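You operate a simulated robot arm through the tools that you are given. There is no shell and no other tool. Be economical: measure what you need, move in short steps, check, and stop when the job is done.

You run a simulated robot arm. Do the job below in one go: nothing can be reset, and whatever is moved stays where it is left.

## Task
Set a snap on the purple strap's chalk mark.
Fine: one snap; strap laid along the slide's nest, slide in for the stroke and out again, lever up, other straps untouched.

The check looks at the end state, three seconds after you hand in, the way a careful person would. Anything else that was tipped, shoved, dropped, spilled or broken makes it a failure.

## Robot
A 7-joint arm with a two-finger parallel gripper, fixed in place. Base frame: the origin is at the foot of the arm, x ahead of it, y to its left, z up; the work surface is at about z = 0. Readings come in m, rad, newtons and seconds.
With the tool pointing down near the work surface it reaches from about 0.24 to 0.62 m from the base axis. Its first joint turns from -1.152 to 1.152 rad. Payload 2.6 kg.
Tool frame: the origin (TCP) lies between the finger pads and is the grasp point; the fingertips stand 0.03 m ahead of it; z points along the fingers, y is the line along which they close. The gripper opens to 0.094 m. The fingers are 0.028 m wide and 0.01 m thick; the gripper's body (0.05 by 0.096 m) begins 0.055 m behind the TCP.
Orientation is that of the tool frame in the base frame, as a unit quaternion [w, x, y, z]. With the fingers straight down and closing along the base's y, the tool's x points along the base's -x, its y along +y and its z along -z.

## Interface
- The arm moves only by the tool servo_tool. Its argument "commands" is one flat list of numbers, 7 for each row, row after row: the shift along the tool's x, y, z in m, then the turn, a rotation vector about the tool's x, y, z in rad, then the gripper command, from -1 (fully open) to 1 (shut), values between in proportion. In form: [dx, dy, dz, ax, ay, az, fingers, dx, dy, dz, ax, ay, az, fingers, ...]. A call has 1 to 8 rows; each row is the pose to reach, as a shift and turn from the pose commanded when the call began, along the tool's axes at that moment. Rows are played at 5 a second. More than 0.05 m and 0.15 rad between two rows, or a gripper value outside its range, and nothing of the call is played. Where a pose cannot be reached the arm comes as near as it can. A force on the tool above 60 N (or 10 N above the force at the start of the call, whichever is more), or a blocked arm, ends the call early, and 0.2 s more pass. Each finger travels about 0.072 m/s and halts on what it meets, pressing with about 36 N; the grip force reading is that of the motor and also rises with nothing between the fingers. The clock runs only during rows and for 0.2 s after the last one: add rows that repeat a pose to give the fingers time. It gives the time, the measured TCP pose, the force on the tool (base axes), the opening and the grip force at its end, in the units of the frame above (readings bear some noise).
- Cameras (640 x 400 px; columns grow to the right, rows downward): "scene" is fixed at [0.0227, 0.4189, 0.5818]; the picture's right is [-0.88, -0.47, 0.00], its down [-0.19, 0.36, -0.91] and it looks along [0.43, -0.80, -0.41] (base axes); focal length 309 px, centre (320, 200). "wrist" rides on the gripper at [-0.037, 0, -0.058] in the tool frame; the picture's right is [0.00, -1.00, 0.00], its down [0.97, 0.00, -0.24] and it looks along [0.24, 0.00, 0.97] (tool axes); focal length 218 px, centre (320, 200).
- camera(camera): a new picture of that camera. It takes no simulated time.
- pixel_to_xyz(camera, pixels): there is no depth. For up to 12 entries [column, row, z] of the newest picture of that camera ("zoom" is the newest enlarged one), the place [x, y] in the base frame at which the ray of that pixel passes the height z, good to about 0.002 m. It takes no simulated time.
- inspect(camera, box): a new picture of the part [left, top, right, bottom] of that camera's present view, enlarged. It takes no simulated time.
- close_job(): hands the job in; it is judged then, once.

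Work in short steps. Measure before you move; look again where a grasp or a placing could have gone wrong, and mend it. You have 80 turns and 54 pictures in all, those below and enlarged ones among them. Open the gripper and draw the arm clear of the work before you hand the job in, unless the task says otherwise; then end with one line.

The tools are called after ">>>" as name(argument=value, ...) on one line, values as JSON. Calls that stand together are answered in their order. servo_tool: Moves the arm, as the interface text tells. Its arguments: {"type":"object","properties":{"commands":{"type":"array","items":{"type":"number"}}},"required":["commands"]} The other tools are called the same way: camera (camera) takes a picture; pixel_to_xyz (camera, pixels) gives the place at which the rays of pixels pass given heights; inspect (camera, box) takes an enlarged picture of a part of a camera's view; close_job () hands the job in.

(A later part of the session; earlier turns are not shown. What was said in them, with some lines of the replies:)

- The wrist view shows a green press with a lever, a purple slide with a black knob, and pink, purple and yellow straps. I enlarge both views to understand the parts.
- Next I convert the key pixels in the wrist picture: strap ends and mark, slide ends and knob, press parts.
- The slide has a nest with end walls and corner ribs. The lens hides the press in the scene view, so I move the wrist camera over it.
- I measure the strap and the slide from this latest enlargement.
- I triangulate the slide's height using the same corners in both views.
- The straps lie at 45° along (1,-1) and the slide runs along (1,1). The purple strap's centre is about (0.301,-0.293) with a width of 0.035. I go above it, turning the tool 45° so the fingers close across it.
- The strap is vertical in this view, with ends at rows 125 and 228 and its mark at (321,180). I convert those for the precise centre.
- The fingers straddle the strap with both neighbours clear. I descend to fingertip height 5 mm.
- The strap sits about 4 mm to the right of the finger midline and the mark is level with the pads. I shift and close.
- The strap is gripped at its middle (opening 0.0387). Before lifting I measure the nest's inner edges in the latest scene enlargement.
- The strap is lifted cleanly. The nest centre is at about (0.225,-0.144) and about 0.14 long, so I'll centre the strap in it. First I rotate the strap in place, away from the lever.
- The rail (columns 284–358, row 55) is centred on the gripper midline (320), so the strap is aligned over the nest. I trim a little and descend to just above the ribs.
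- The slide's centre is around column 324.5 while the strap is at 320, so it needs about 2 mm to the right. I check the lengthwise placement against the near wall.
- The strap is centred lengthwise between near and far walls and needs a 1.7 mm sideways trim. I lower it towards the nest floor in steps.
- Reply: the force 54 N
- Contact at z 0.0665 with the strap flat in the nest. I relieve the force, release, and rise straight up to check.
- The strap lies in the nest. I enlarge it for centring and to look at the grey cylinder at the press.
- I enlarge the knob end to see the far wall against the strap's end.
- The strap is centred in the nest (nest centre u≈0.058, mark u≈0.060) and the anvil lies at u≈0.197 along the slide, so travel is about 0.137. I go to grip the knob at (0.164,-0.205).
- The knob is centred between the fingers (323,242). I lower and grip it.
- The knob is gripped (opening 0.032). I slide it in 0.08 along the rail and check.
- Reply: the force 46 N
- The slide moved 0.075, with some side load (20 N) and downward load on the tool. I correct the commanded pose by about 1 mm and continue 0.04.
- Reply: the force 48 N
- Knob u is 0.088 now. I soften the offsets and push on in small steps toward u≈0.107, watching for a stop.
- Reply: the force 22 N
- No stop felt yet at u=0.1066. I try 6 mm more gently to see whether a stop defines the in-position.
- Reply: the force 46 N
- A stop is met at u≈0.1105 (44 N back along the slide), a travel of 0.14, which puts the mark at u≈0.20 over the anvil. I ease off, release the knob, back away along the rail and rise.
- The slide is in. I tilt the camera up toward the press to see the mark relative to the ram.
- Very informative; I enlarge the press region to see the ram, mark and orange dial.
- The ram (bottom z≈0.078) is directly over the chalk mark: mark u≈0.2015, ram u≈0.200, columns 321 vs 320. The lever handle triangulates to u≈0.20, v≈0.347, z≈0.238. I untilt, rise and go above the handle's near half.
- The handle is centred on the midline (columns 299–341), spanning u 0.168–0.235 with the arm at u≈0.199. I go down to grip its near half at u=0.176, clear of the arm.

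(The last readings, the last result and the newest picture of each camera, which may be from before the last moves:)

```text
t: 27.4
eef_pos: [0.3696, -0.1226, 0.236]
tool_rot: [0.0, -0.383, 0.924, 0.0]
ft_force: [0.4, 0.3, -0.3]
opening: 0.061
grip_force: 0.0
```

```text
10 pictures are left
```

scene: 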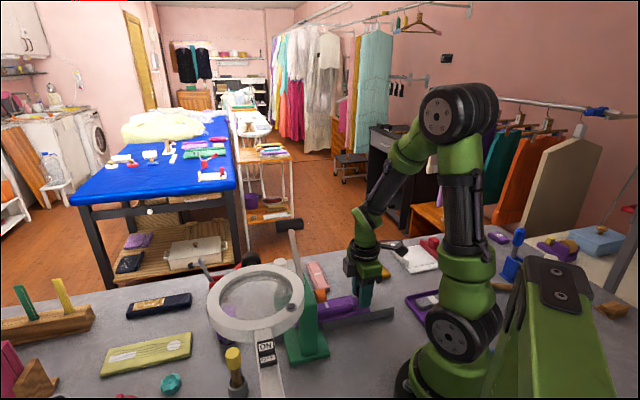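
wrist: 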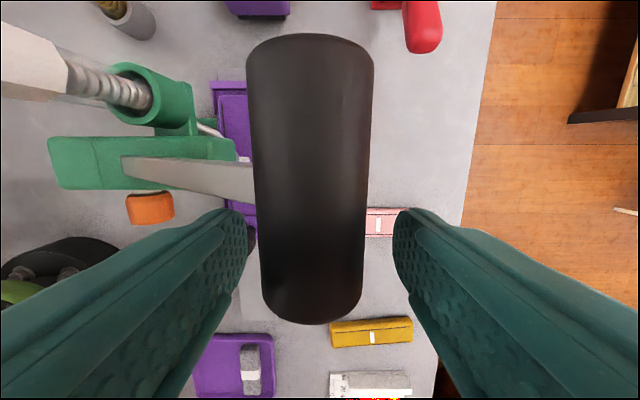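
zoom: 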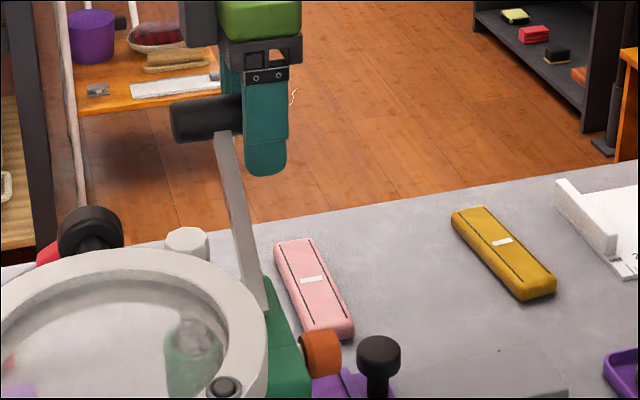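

The handle sits between the fingers, 2 mm left of centre. I trim and grip.

>>> servo_tool(commands=[0, 0.002, 0, 0, 0, 0, -0.3, 0, 0.002, 0, 0, 0, 0, 0.1, 0, 0.002, 0, 0, 0, 0, 0.5, 0, 0.002, 0, 0, 0, 0, 0.5, 0, 0.002, 0, 0, 0, 0, 0.5])

>>> servo_tool(commands=[0, -0.0035, 0.0055, 0, 0, 0, 0.5, 0, -0.007, 0.0115, 0, 0, 0, 0.5, 0, -0.0105, 0.0175, 0, 0, 0, 0.5, 0, -0.0134, 0.0231, 0, 0, 0, 0.5, 0, -0.0134, 0.0231, 0, 0, 0, 0.5])

```text
t: 28.6
eef_pos: [0.367, -0.1207, 0.2356]
tool_rot: [0.0, -0.382, 0.924, 0.0]
ft_force: [3.7, -2.7, -2.4]
opening: 0.0328
grip_force: 44.7
```

```text
t: 29.8
eef_pos: [0.3756, -0.1301, 0.2114]
tool_rot: [0.0, -0.384, 0.923, 0.0]
ft_force: [4.8, 10.6, 5.6]
opening: 0.0335
grip_force: 44.7
```

The lever follows smoothly with low force (v -4 N, z +6 N). I continue along the arc.

>>> servo_tool(commands=[0, -0.003, 0.0065, 0, 0, 0, 0.5, 0, -0.0052, 0.0125, 0, 0, 0, 0.5, 0, -0.0073, 0.019, 0, 0, 0, 0.5, 0, -0.0093, 0.0255, 0, 0, 0, 0.5, 0, -0.0093, 0.0255, 0, 0, 0, 0.5])

```text
t: 31.0
eef_pos: [0.3819, -0.136, 0.1871]
tool_rot: [-0.002, -0.382, 0.924, 0.004]
ft_force: [-9.8, 24.0, -1.0]
opening: 0.0333
grip_force: 45.0
```

Slight inward pull (24 N), so I reduce the outward component and continue.

>>> servo_tool(commands=[0, 0.0005, 0.0065, 0, 0, 0, 0.5, 0, -0.0005, 0.013, 0, 0, 0, 0.5, 0, -0.0015, 0.02, 0, 0, 0, 0.5, 0, -0.002, 0.0268, 0, 0, 0, 0.5, 0, -0.002, 0.0268, 0, 0, 0, 0.5])

>>> inspect(camera="scene", box=[240, 210, 400, 330])

```text
t: 32.2
eef_pos: [0.3836, -0.1401, 0.1611]
tool_rot: [0.001, -0.384, 0.923, -0.001]
ft_force: [7.7, 15.8, 5.6]
opening: 0.0324
grip_force: 44.9
```

```text
3.33 times, centred on (320, 270) of scene
```

zoom: 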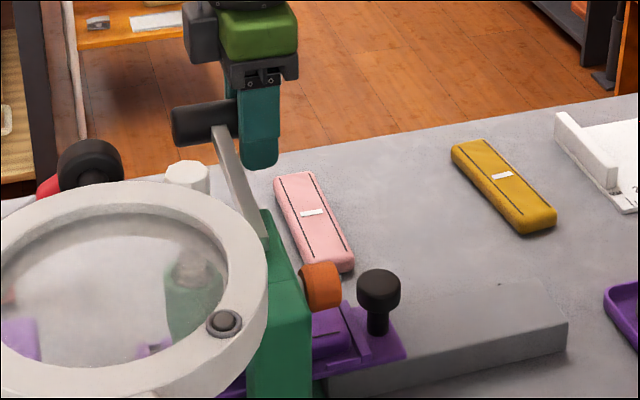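

Lever is nearly horizontal with no stop. I continue straight down another step.

>>> servo_tool(commands=[0, 0, 0.006, 0, 0, 0, 0.5, 0, 0, 0.012, 0, 0, 0, 0.5, 0, 0.0003, 0.018, 0, 0, 0, 0.5, 0, 0.0008, 0.025, 0, 0, 0, 0.5, 0, 0.0008, 0.025, 0, 0, 0, 0.5])

```text
t: 33.4
eef_pos: [0.383, -0.1394, 0.1368]
tool_rot: [0.0, -0.382, 0.924, 0.0]
ft_force: [6.2, 4.1, 8.8]
opening: 0.0332
grip_force: 44.9
```

Still free (z +9 N). I go on, curving inward, in smaller steps and watching for the stroke's resistance.

>>> servo_tool(commands=[0, 0.0005, 0.004, 0, 0, 0, 0.5, 0, 0.0012, 0.009, 0, 0, 0, 0.5, 0, 0.002, 0.014, 0, 0, 0, 0.5, 0, 0.003, 0.019, 0, 0, 0, 0.5, 0, 0.003, 0.019, 0, 0, 0, 0.5])

>>> inspect(camera="scene", box=[220, 210, 400, 345])

```text
t: 34.6
eef_pos: [0.3799, -0.1367, 0.1173]
tool_rot: [0.001, -0.383, 0.924, -0.002]
ft_force: [8.1, -7.0, 6.6]
opening: 0.0336
grip_force: 44.7
```

```text
2.96 times, centred on (310, 278) of scene
```

zoom: 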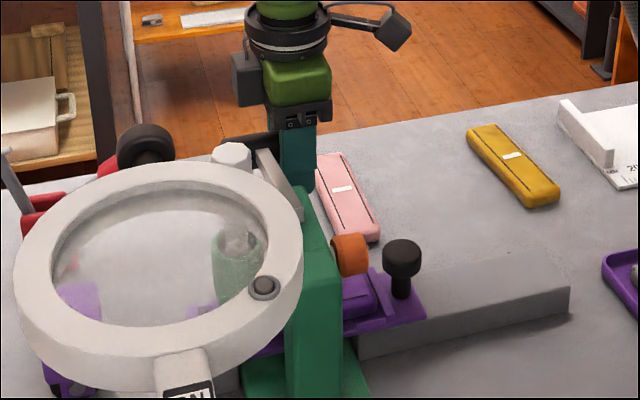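

Still no stop at z 0.117. I continue in the same manner.

>>> servo_tool(commands=[0, 0.0007, 0.005, 0, 0, 0, 0.5, 0, 0.0018, 0.01, 0, 0, 0, 0.5, 0, 0.003, 0.015, 0, 0, 0, 0.5, 0, 0.0045, 0.02, 0, 0, 0, 0.5, 0, 0.0045, 0.02, 0, 0, 0, 0.5])

```text
t: 35.8
eef_pos: [0.3799, -0.1345, 0.1021]
tool_rot: [0.005, -0.383, 0.924, -0.004]
ft_force: [5.8, -13.2, 34.8]
opening: 0.0338
grip_force: 44.6
```

Resistance appears (35 N, z 0.102). I press a little more to be sure of the full stroke.

>>> servo_tool(commands=[0, 0, 0.002, 0, 0, 0, 0.5, 0, 0.0005, 0.005, 0, 0, 0, 0.5, 0, 0.0008, 0.008, 0, 0, 0, 0.5, 0, 0.0008, 0.008, 0, 0, 0, 0.5])

```text
t: 36.8
eef_pos: [0.3792, -0.1325, 0.0909]
tool_rot: [0.002, -0.382, 0.924, -0.004]
ft_force: [18.2, -19.1, 10.4]
opening: 0.0384
grip_force: 13.0
```

The resistance gave way and the grip opening changed, so I look to see what happened.

>>> camera(camera="wrist")

```text
7 pictures are left
```

wrist: 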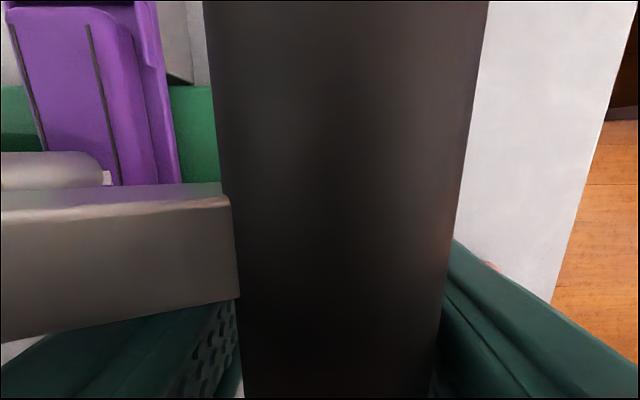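

The handle has ridden up between the fingers, so the lever resisted. I check whether the ram has reached the strap.

>>> inspect(camera="wrist", box=[0, 60, 240, 220])

```text
2.50 times, centred on (120, 140) of wrist
```

zoom: 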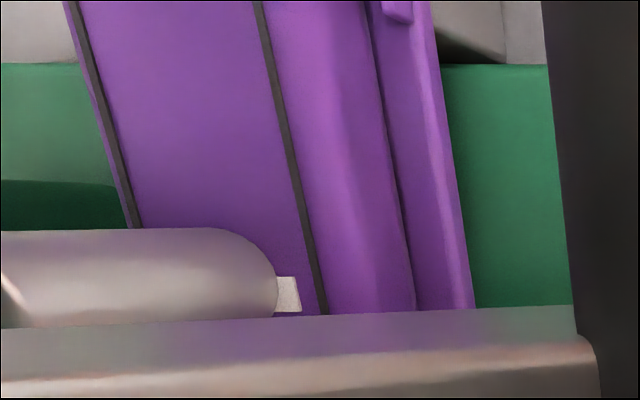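

The ram's tip is at the mark. To be sure of the full stroke without a second one, I loosen slightly and lower until the palm bears on the handle.

>>> servo_tool(commands=[0, 0, 0, 0, 0, 0, 0.15, 0, 0, 0.005, 0, 0, 0, 0.15, 0, 0, 0.01, 0, 0, 0, 0.15, 0, 0, 0.015, 0, 0, 0, 0.15, 0, 0, 0.02, 0, 0, 0, 0.15, 0, 0, 0.02, 0, 0, 0, 0.15])

```text
t: 37.7
eef_pos: [0.3805, -0.1317, 0.0859]
tool_rot: [0.006, -0.383, 0.924, -0.003]
ft_force: [0.6, -4.9, 25.7]
opening: 0.0412
grip_force: 1.3
stopped in row 4: the force on the tool passed its limit (the readings are from after the stop); the commanded pose is now the measured one
```

Over 60 N was reached with the palm on the handle, so the stroke is bottomed. I rise with loose fingers to see whether the lever returns on its own.

>>> servo_tool(commands=[0, 0, -0.008, 0, 0, 0, 0.1, 0, 0, -0.016, 0, 0, 0, 0.1, 0, 0, -0.025, 0, 0, 0, 0.1, 0, 0, -0.033, 0, 0, 0, 0.1, 0, 0, -0.033, 0, 0, 0, 0.1])

>>> camera(camera="scene")

```text
t: 38.9
eef_pos: [0.3766, -0.1301, 0.1153]
tool_rot: [0.004, -0.382, 0.924, -0.001]
ft_force: [10.5, -15.9, 4.8]
opening: 0.053
grip_force: 9.5
```

```text
5 pictures are left
```

scene: 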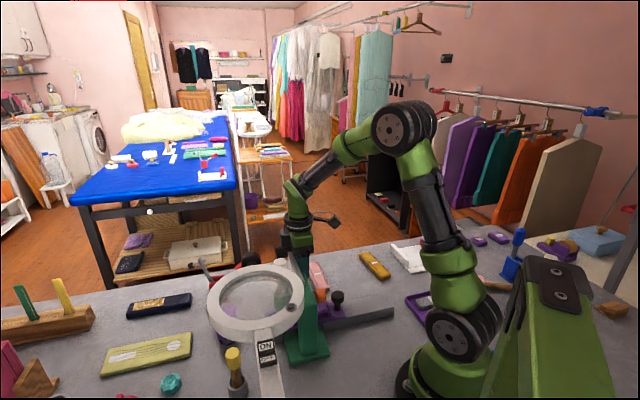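

The fingers are being pushed open by the handle on the outer side, as the tool sits about 1 cm too far inward. I shift outward and re-grip the handle.

>>> servo_tool(commands=[0, -0.004, 0, 0, 0, 0, 0, 0, -0.0085, 0, 0, 0, 0, 0, 0, -0.0085, -0.003, 0, 0, 0, 0.1, 0, -0.0085, -0.003, 0, 0, 0, 0.5, 0, -0.0085, -0.003, 0, 0, 0, 0.5])

```text
t: 40.1
eef_pos: [0.3877, -0.1371, 0.12]
tool_rot: [0.005, -0.383, 0.924, -0.002]
ft_force: [18.8, -4.2, 6.7]
opening: 0.0327
grip_force: 45.9
```

Re-gripped (0.0327). I raise the lever back along the arc.

>>> servo_tool(commands=[0, 0, -0.006, 0, 0, 0, 0.5, 0, 0, -0.012, 0, 0, 0, 0.5, 0, 0, -0.018, 0, 0, 0, 0.5, 0, 0, -0.024, 0, 0, 0, 0.5, 0, 0, -0.024, 0, 0, 0, 0.5])

```text
t: 41.3
eef_pos: [0.3848, -0.1358, 0.1428]
tool_rot: [0.004, -0.384, 0.923, -0.002]
ft_force: [20.9, 1.5, 4.5]
opening: 0.0333
grip_force: 44.4
```

Following well. Next step up the arc.

>>> servo_tool(commands=[-0.0004, 0, -0.007, 0, 0, 0, 0.5, -0.0004, 0.0003, -0.014, 0, 0, 0, 0.5, -0.0004, 0.0006, -0.021, 0, 0, 0, 0.5, -0.0004, 0.0015, -0.028, 0, 0, 0, 0.5, -0.0004, 0.003, -0.035, 0, 0, 0, 0.5, -0.0004, 0.0046, -0.042, 0, 0, 0, 0.5, -0.0004, 0.0046, -0.042, 0, 0, 0, 0.5])

```text
t: 42.8
eef_pos: [0.374, -0.1289, 0.1798]
tool_rot: [-0.004, -0.383, 0.924, 0.012]
ft_force: [-3.6, 1.5, 2.9]
opening: 0.0332
grip_force: 45.2
stopped in row 7: the force on the tool passed its limit (the readings are from after the stop); the commanded pose is now the measured one
```

The force limit tripped and the tool is further in than the arc predicts. I look at it.

>>> inspect(camera="scene", box=[240, 190, 400, 330])

```text
2.86 times, centred on (320, 260) of scene
```

zoom: 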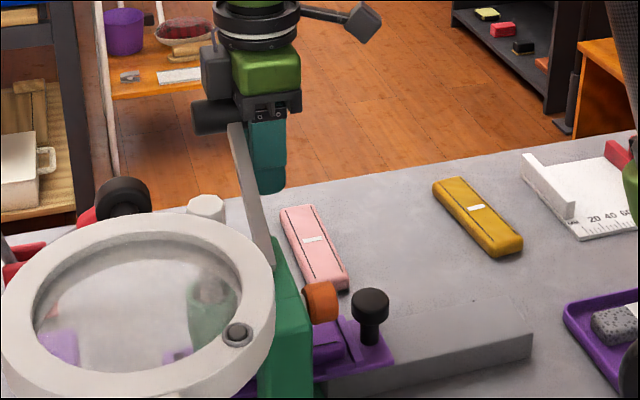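

The handle sits about 3 cm above the TCP in the grip (handle z≈0.21), so the arc is consistent. I continue up and inward to the original lever position.

>>> servo_tool(commands=[0, 0.0025, -0.006, 0, 0, 0, 0.5, 0, 0.005, -0.012, 0, 0, 0, 0.5, 0, 0.008, -0.018, 0, 0, 0, 0.5, 0, 0.0115, -0.024, 0, 0, 0, 0.5, 0, 0.0115, -0.024, 0, 0, 0, 0.5])

```text
t: 44.0
eef_pos: [0.3677, -0.1194, 0.2022]
tool_rot: [-0.007, -0.384, 0.923, 0.011]
ft_force: [8.6, -2.7, -36.3]
opening: 0.0327
grip_force: 44.6
```

The lever is back at its original place (v 0.344) against its upper stop (-36 N). I ease, release and rise clear.

>>> servo_tool(commands=[0, 0, 0.001, 0, 0, 0, 0.5, 0, 0, 0.001, 0, 0, 0, 0, 0, 0, 0.001, 0, 0, 0, -0.3, 0, 0, 0.001, 0, 0, 0, -0.3, 0, 0, -0.04, 0, 0, 0, -0.3, 0, 0, -0.085, 0, 0, 0, -0.3, 0, 0, -0.13, 0, 0, 0, -0.3, 0, 0, -0.13, 0, 0, 0, -0.3])

>>> camera(camera="wrist")

```text
t: 45.8
eef_pos: [0.3739, -0.1255, 0.3334]
tool_rot: [-0.006, -0.382, 0.924, 0.01]
ft_force: [0.0, -0.2, 0.6]
opening: 0.0611
grip_force: 0.1
```

```text
3 pictures are left
```

wrist: 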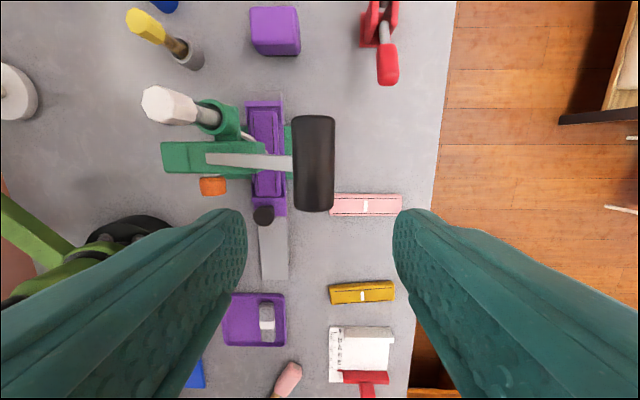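

Lever is up and the slide still in. I move back behind the knob over the rail (correcting a 0.02 rad roll) and descend.

>>> servo_tool(commands=[0.032, 0.0231, 0, 0.023, 0, 0, -0.3, 0.064, 0.0462, 0, 0.023, 0, 0, -0.3, 0.096, 0.0693, 0, 0.023, 0, 0, -0.3, 0.1257, 0.0925, 0, 0.023, 0, 0, -0.3, 0.1257, 0.0925, 0.045, 0.023, 0, 0, -0.3, 0.1257, 0.0925, 0.09, 0.023, 0, 0, -0.3, 0.1257, 0.0925, 0.135, 0.023, 0, 0, -0.3, 0.1257, 0.0925, 0.15, 0.023, 0, 0, -0.3])

```text
t: 47.6
eef_pos: [0.2137, -0.1455, 0.1866]
tool_rot: [-0.001, -0.382, 0.924, 0.0]
ft_force: [1.1, -1.2, 1.2]
opening: 0.0613
grip_force: 0.1
```

I descend to knob height behind it, then move forward to straddle it and grip.

>>> servo_tool(commands=[0, -0.006, 0.04, 0, 0, 0, -0.3, 0, -0.006, 0.08, 0, 0, 0, -0.3, 0, -0.006, 0.11, 0, 0, 0, -0.3, 0, -0.006, 0.111, 0, 0, 0, -0.3, -0.03, -0.006, 0.111, 0, 0, 0, -0.3, -0.06, -0.006, 0.111, 0, 0, 0, -0.3, -0.0615, -0.006, 0.111, 0, 0, 0, -0.3])

>>> servo_tool(commands=[0, 0, 0, 0, 0, 0, 0.1, 0, 0, 0, 0, 0, 0, 0.6, 0, 0, 0, 0, 0, 0, 0.6, 0, 0, 0, 0, 0, 0, 0.6])

```text
t: 49.2
eef_pos: [0.2577, -0.1052, 0.0737]
tool_rot: [-0.002, -0.38, 0.925, 0.001]
ft_force: [-12.0, -12.4, -2.3]
opening: 0.0617
grip_force: 0.3
```

```text
t: 50.2
eef_pos: [0.2597, -0.1089, 0.0741]
tool_rot: [0.0, -0.384, 0.923, -0.005]
ft_force: [-10.5, -35.3, -22.1]
opening: 0.0307
grip_force: 45.3
```

Gripped on the knob. I draw the slide out along the rail.

>>> servo_tool(commands=[0.01, -0.0004, 0.0005, 0, 0, 0, 0.6, 0.025, -0.0004, 0.0005, 0, 0, 0, 0.6, 0.04, -0.0004, 0.0005, 0, 0, 0, 0.6, 0.055, -0.0004, 0.0005, 0, 0, 0, 0.6, 0.07, -0.0004, 0.0005, 0, 0, 0, 0.6, 0.07, -0.0004, 0.0005, 0, 0, 0, 0.6])

```text
t: 51.6
eef_pos: [0.2124, -0.1577, 0.0752]
tool_rot: [0.002, -0.385, 0.923, -0.005]
ft_force: [17.2, -16.0, -8.5]
opening: 0.0316
grip_force: 44.7
```

Halfway (u 0.039). I relieve the side load and continue to the out stop.

>>> servo_tool(commands=[0.015, -0.0006, 0, 0, 0, 0, 0.6, 0.03, -0.0006, 0, 0, 0, 0, 0.6, 0.045, -0.0006, 0, 0, 0, 0, 0.6, 0.058, -0.0006, 0, 0, 0, 0, 0.6, 0.0665, -0.0006, 0, 0, 0, 0, 0.6, 0.0665, -0.0006, 0, 0, 0, 0, 0.6])

```text
t: 53.0
eef_pos: [0.1646, -0.2039, 0.0754]
tool_rot: [0.0, -0.383, 0.924, -0.002]
ft_force: [18.1, -18.7, -11.9]
opening: 0.032
grip_force: 45.1
```

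At u=-0.028; I nudge 4 mm more to find the out stop.

>>> servo_tool(commands=[0.001, -0.0004, 0, 0, 0, 0, 0.6, 0.0025, -0.0004, 0, 0, 0, 0, 0.6, 0.004, -0.0004, 0, 0, 0, 0, 0.6, 0.004, -0.0004, 0, 0, 0, 0, 0.6])

```text
t: 54.0
eef_pos: [0.1625, -0.2059, 0.0749]
tool_rot: [0.0, -0.383, 0.924, -0.002]
ft_force: [11.5, -13.0, 5.2]
opening: 0.0316
grip_force: 45.6
```

The slide is back at its original place (u=-0.031). I release, rise straight and look at the snap.

>>> servo_tool(commands=[0, 0, 0, 0, 0, 0, 0.2, 0, 0, 0, 0, 0, 0, -0.3, 0, 0, 0, 0, 0, 0, -0.3, 0, 0, -0.04, 0, 0, 0, -0.3, 0, 0, -0.085, 0, 0, 0, -0.3, -0.04, 0, -0.12, 0, 0, 0, -0.3, -0.07, 0, -0.15, 0, 0, 0, -0.3, -0.07, 0, -0.15, 0, 0, 0, -0.3])

>>> inspect(camera="wrist", box=[250, 60, 390, 300])

```text
refused: row 6 steps farther than a row can; nothing moved
```

```text
1.67 times, centred on (320, 180) of wrist
```

zoom: 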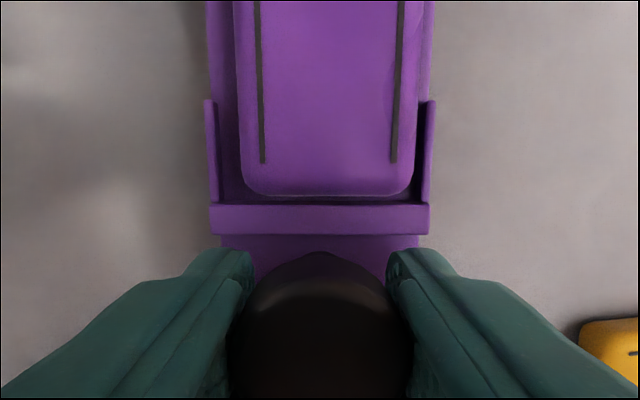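

That call was refused for too long a step. I resend it with shorter rows and take no wasted picture.

>>> servo_tool(commands=[0, 0, 0, 0, 0, 0, 0.2, 0, 0, 0, 0, 0, 0, -0.3, 0, 0, 0, 0, 0, 0, -0.3, 0, 0, -0.04, 0, 0, 0, -0.3, 0, 0, -0.08, 0, 0, 0, -0.3, -0.03, 0, -0.11, 0, 0, 0, -0.3, -0.06, 0, -0.14, 0, 0, 0, -0.3, -0.06, 0, -0.14, 0, 0, 0, -0.3])

```text
t: 55.8
eef_pos: [0.203, -0.1632, 0.2157]
tool_rot: [0.0, -0.383, 0.924, 0.0]
ft_force: [0.1, 0.4, 0.3]
opening: 0.061
grip_force: 0.1
```

Now clear, I use one of the two remaining pictures to check the snap from the scene camera, which also shows the lever.

>>> inspect(camera="scene", box=[270, 210, 410, 330])

```text
3.33 times, centred on (340, 270) of scene
```

zoom: 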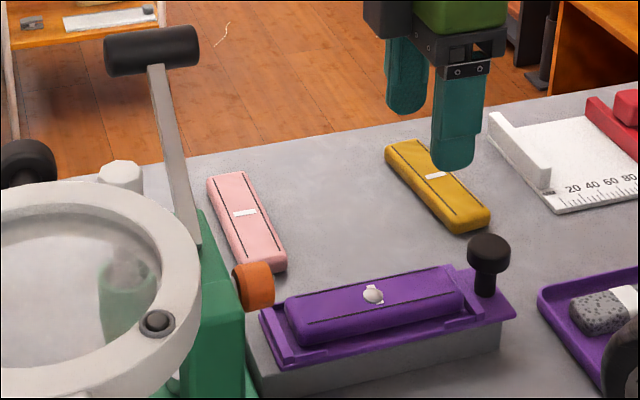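

The snap sits on the chalk mark, the lever handle is at its original pixel (290,225), the slide is out and the other straps are undisturbed. I raise the arm clear with the gripper open.

>>> servo_tool(commands=[0, 0, -0.045, 0, 0, 0, -0.6, 0, 0, -0.09, 0, 0, 0, -1, 0, 0, -0.135, 0, 0, 0, -1, 0, 0, -0.18, 0, 0, 0, -1, 0, 0, -0.18, 0, 0, 0, -1])

>>> close_job()

```text
t: 57.0
eef_pos: [0.2047, -0.1591, 0.3965]
tool_rot: [-0.001, -0.383, 0.924, -0.001]
ft_force: [0.2, -0.7, -0.8]
opening: 0.094
grip_force: 0.1
```

```text
The job is handed in.
```

The purple strap has one snap on its chalk mark and is still lying in the nest; the slide is out, the lever is up, the other straps are untouched, and the arm is clear with the gripper open.
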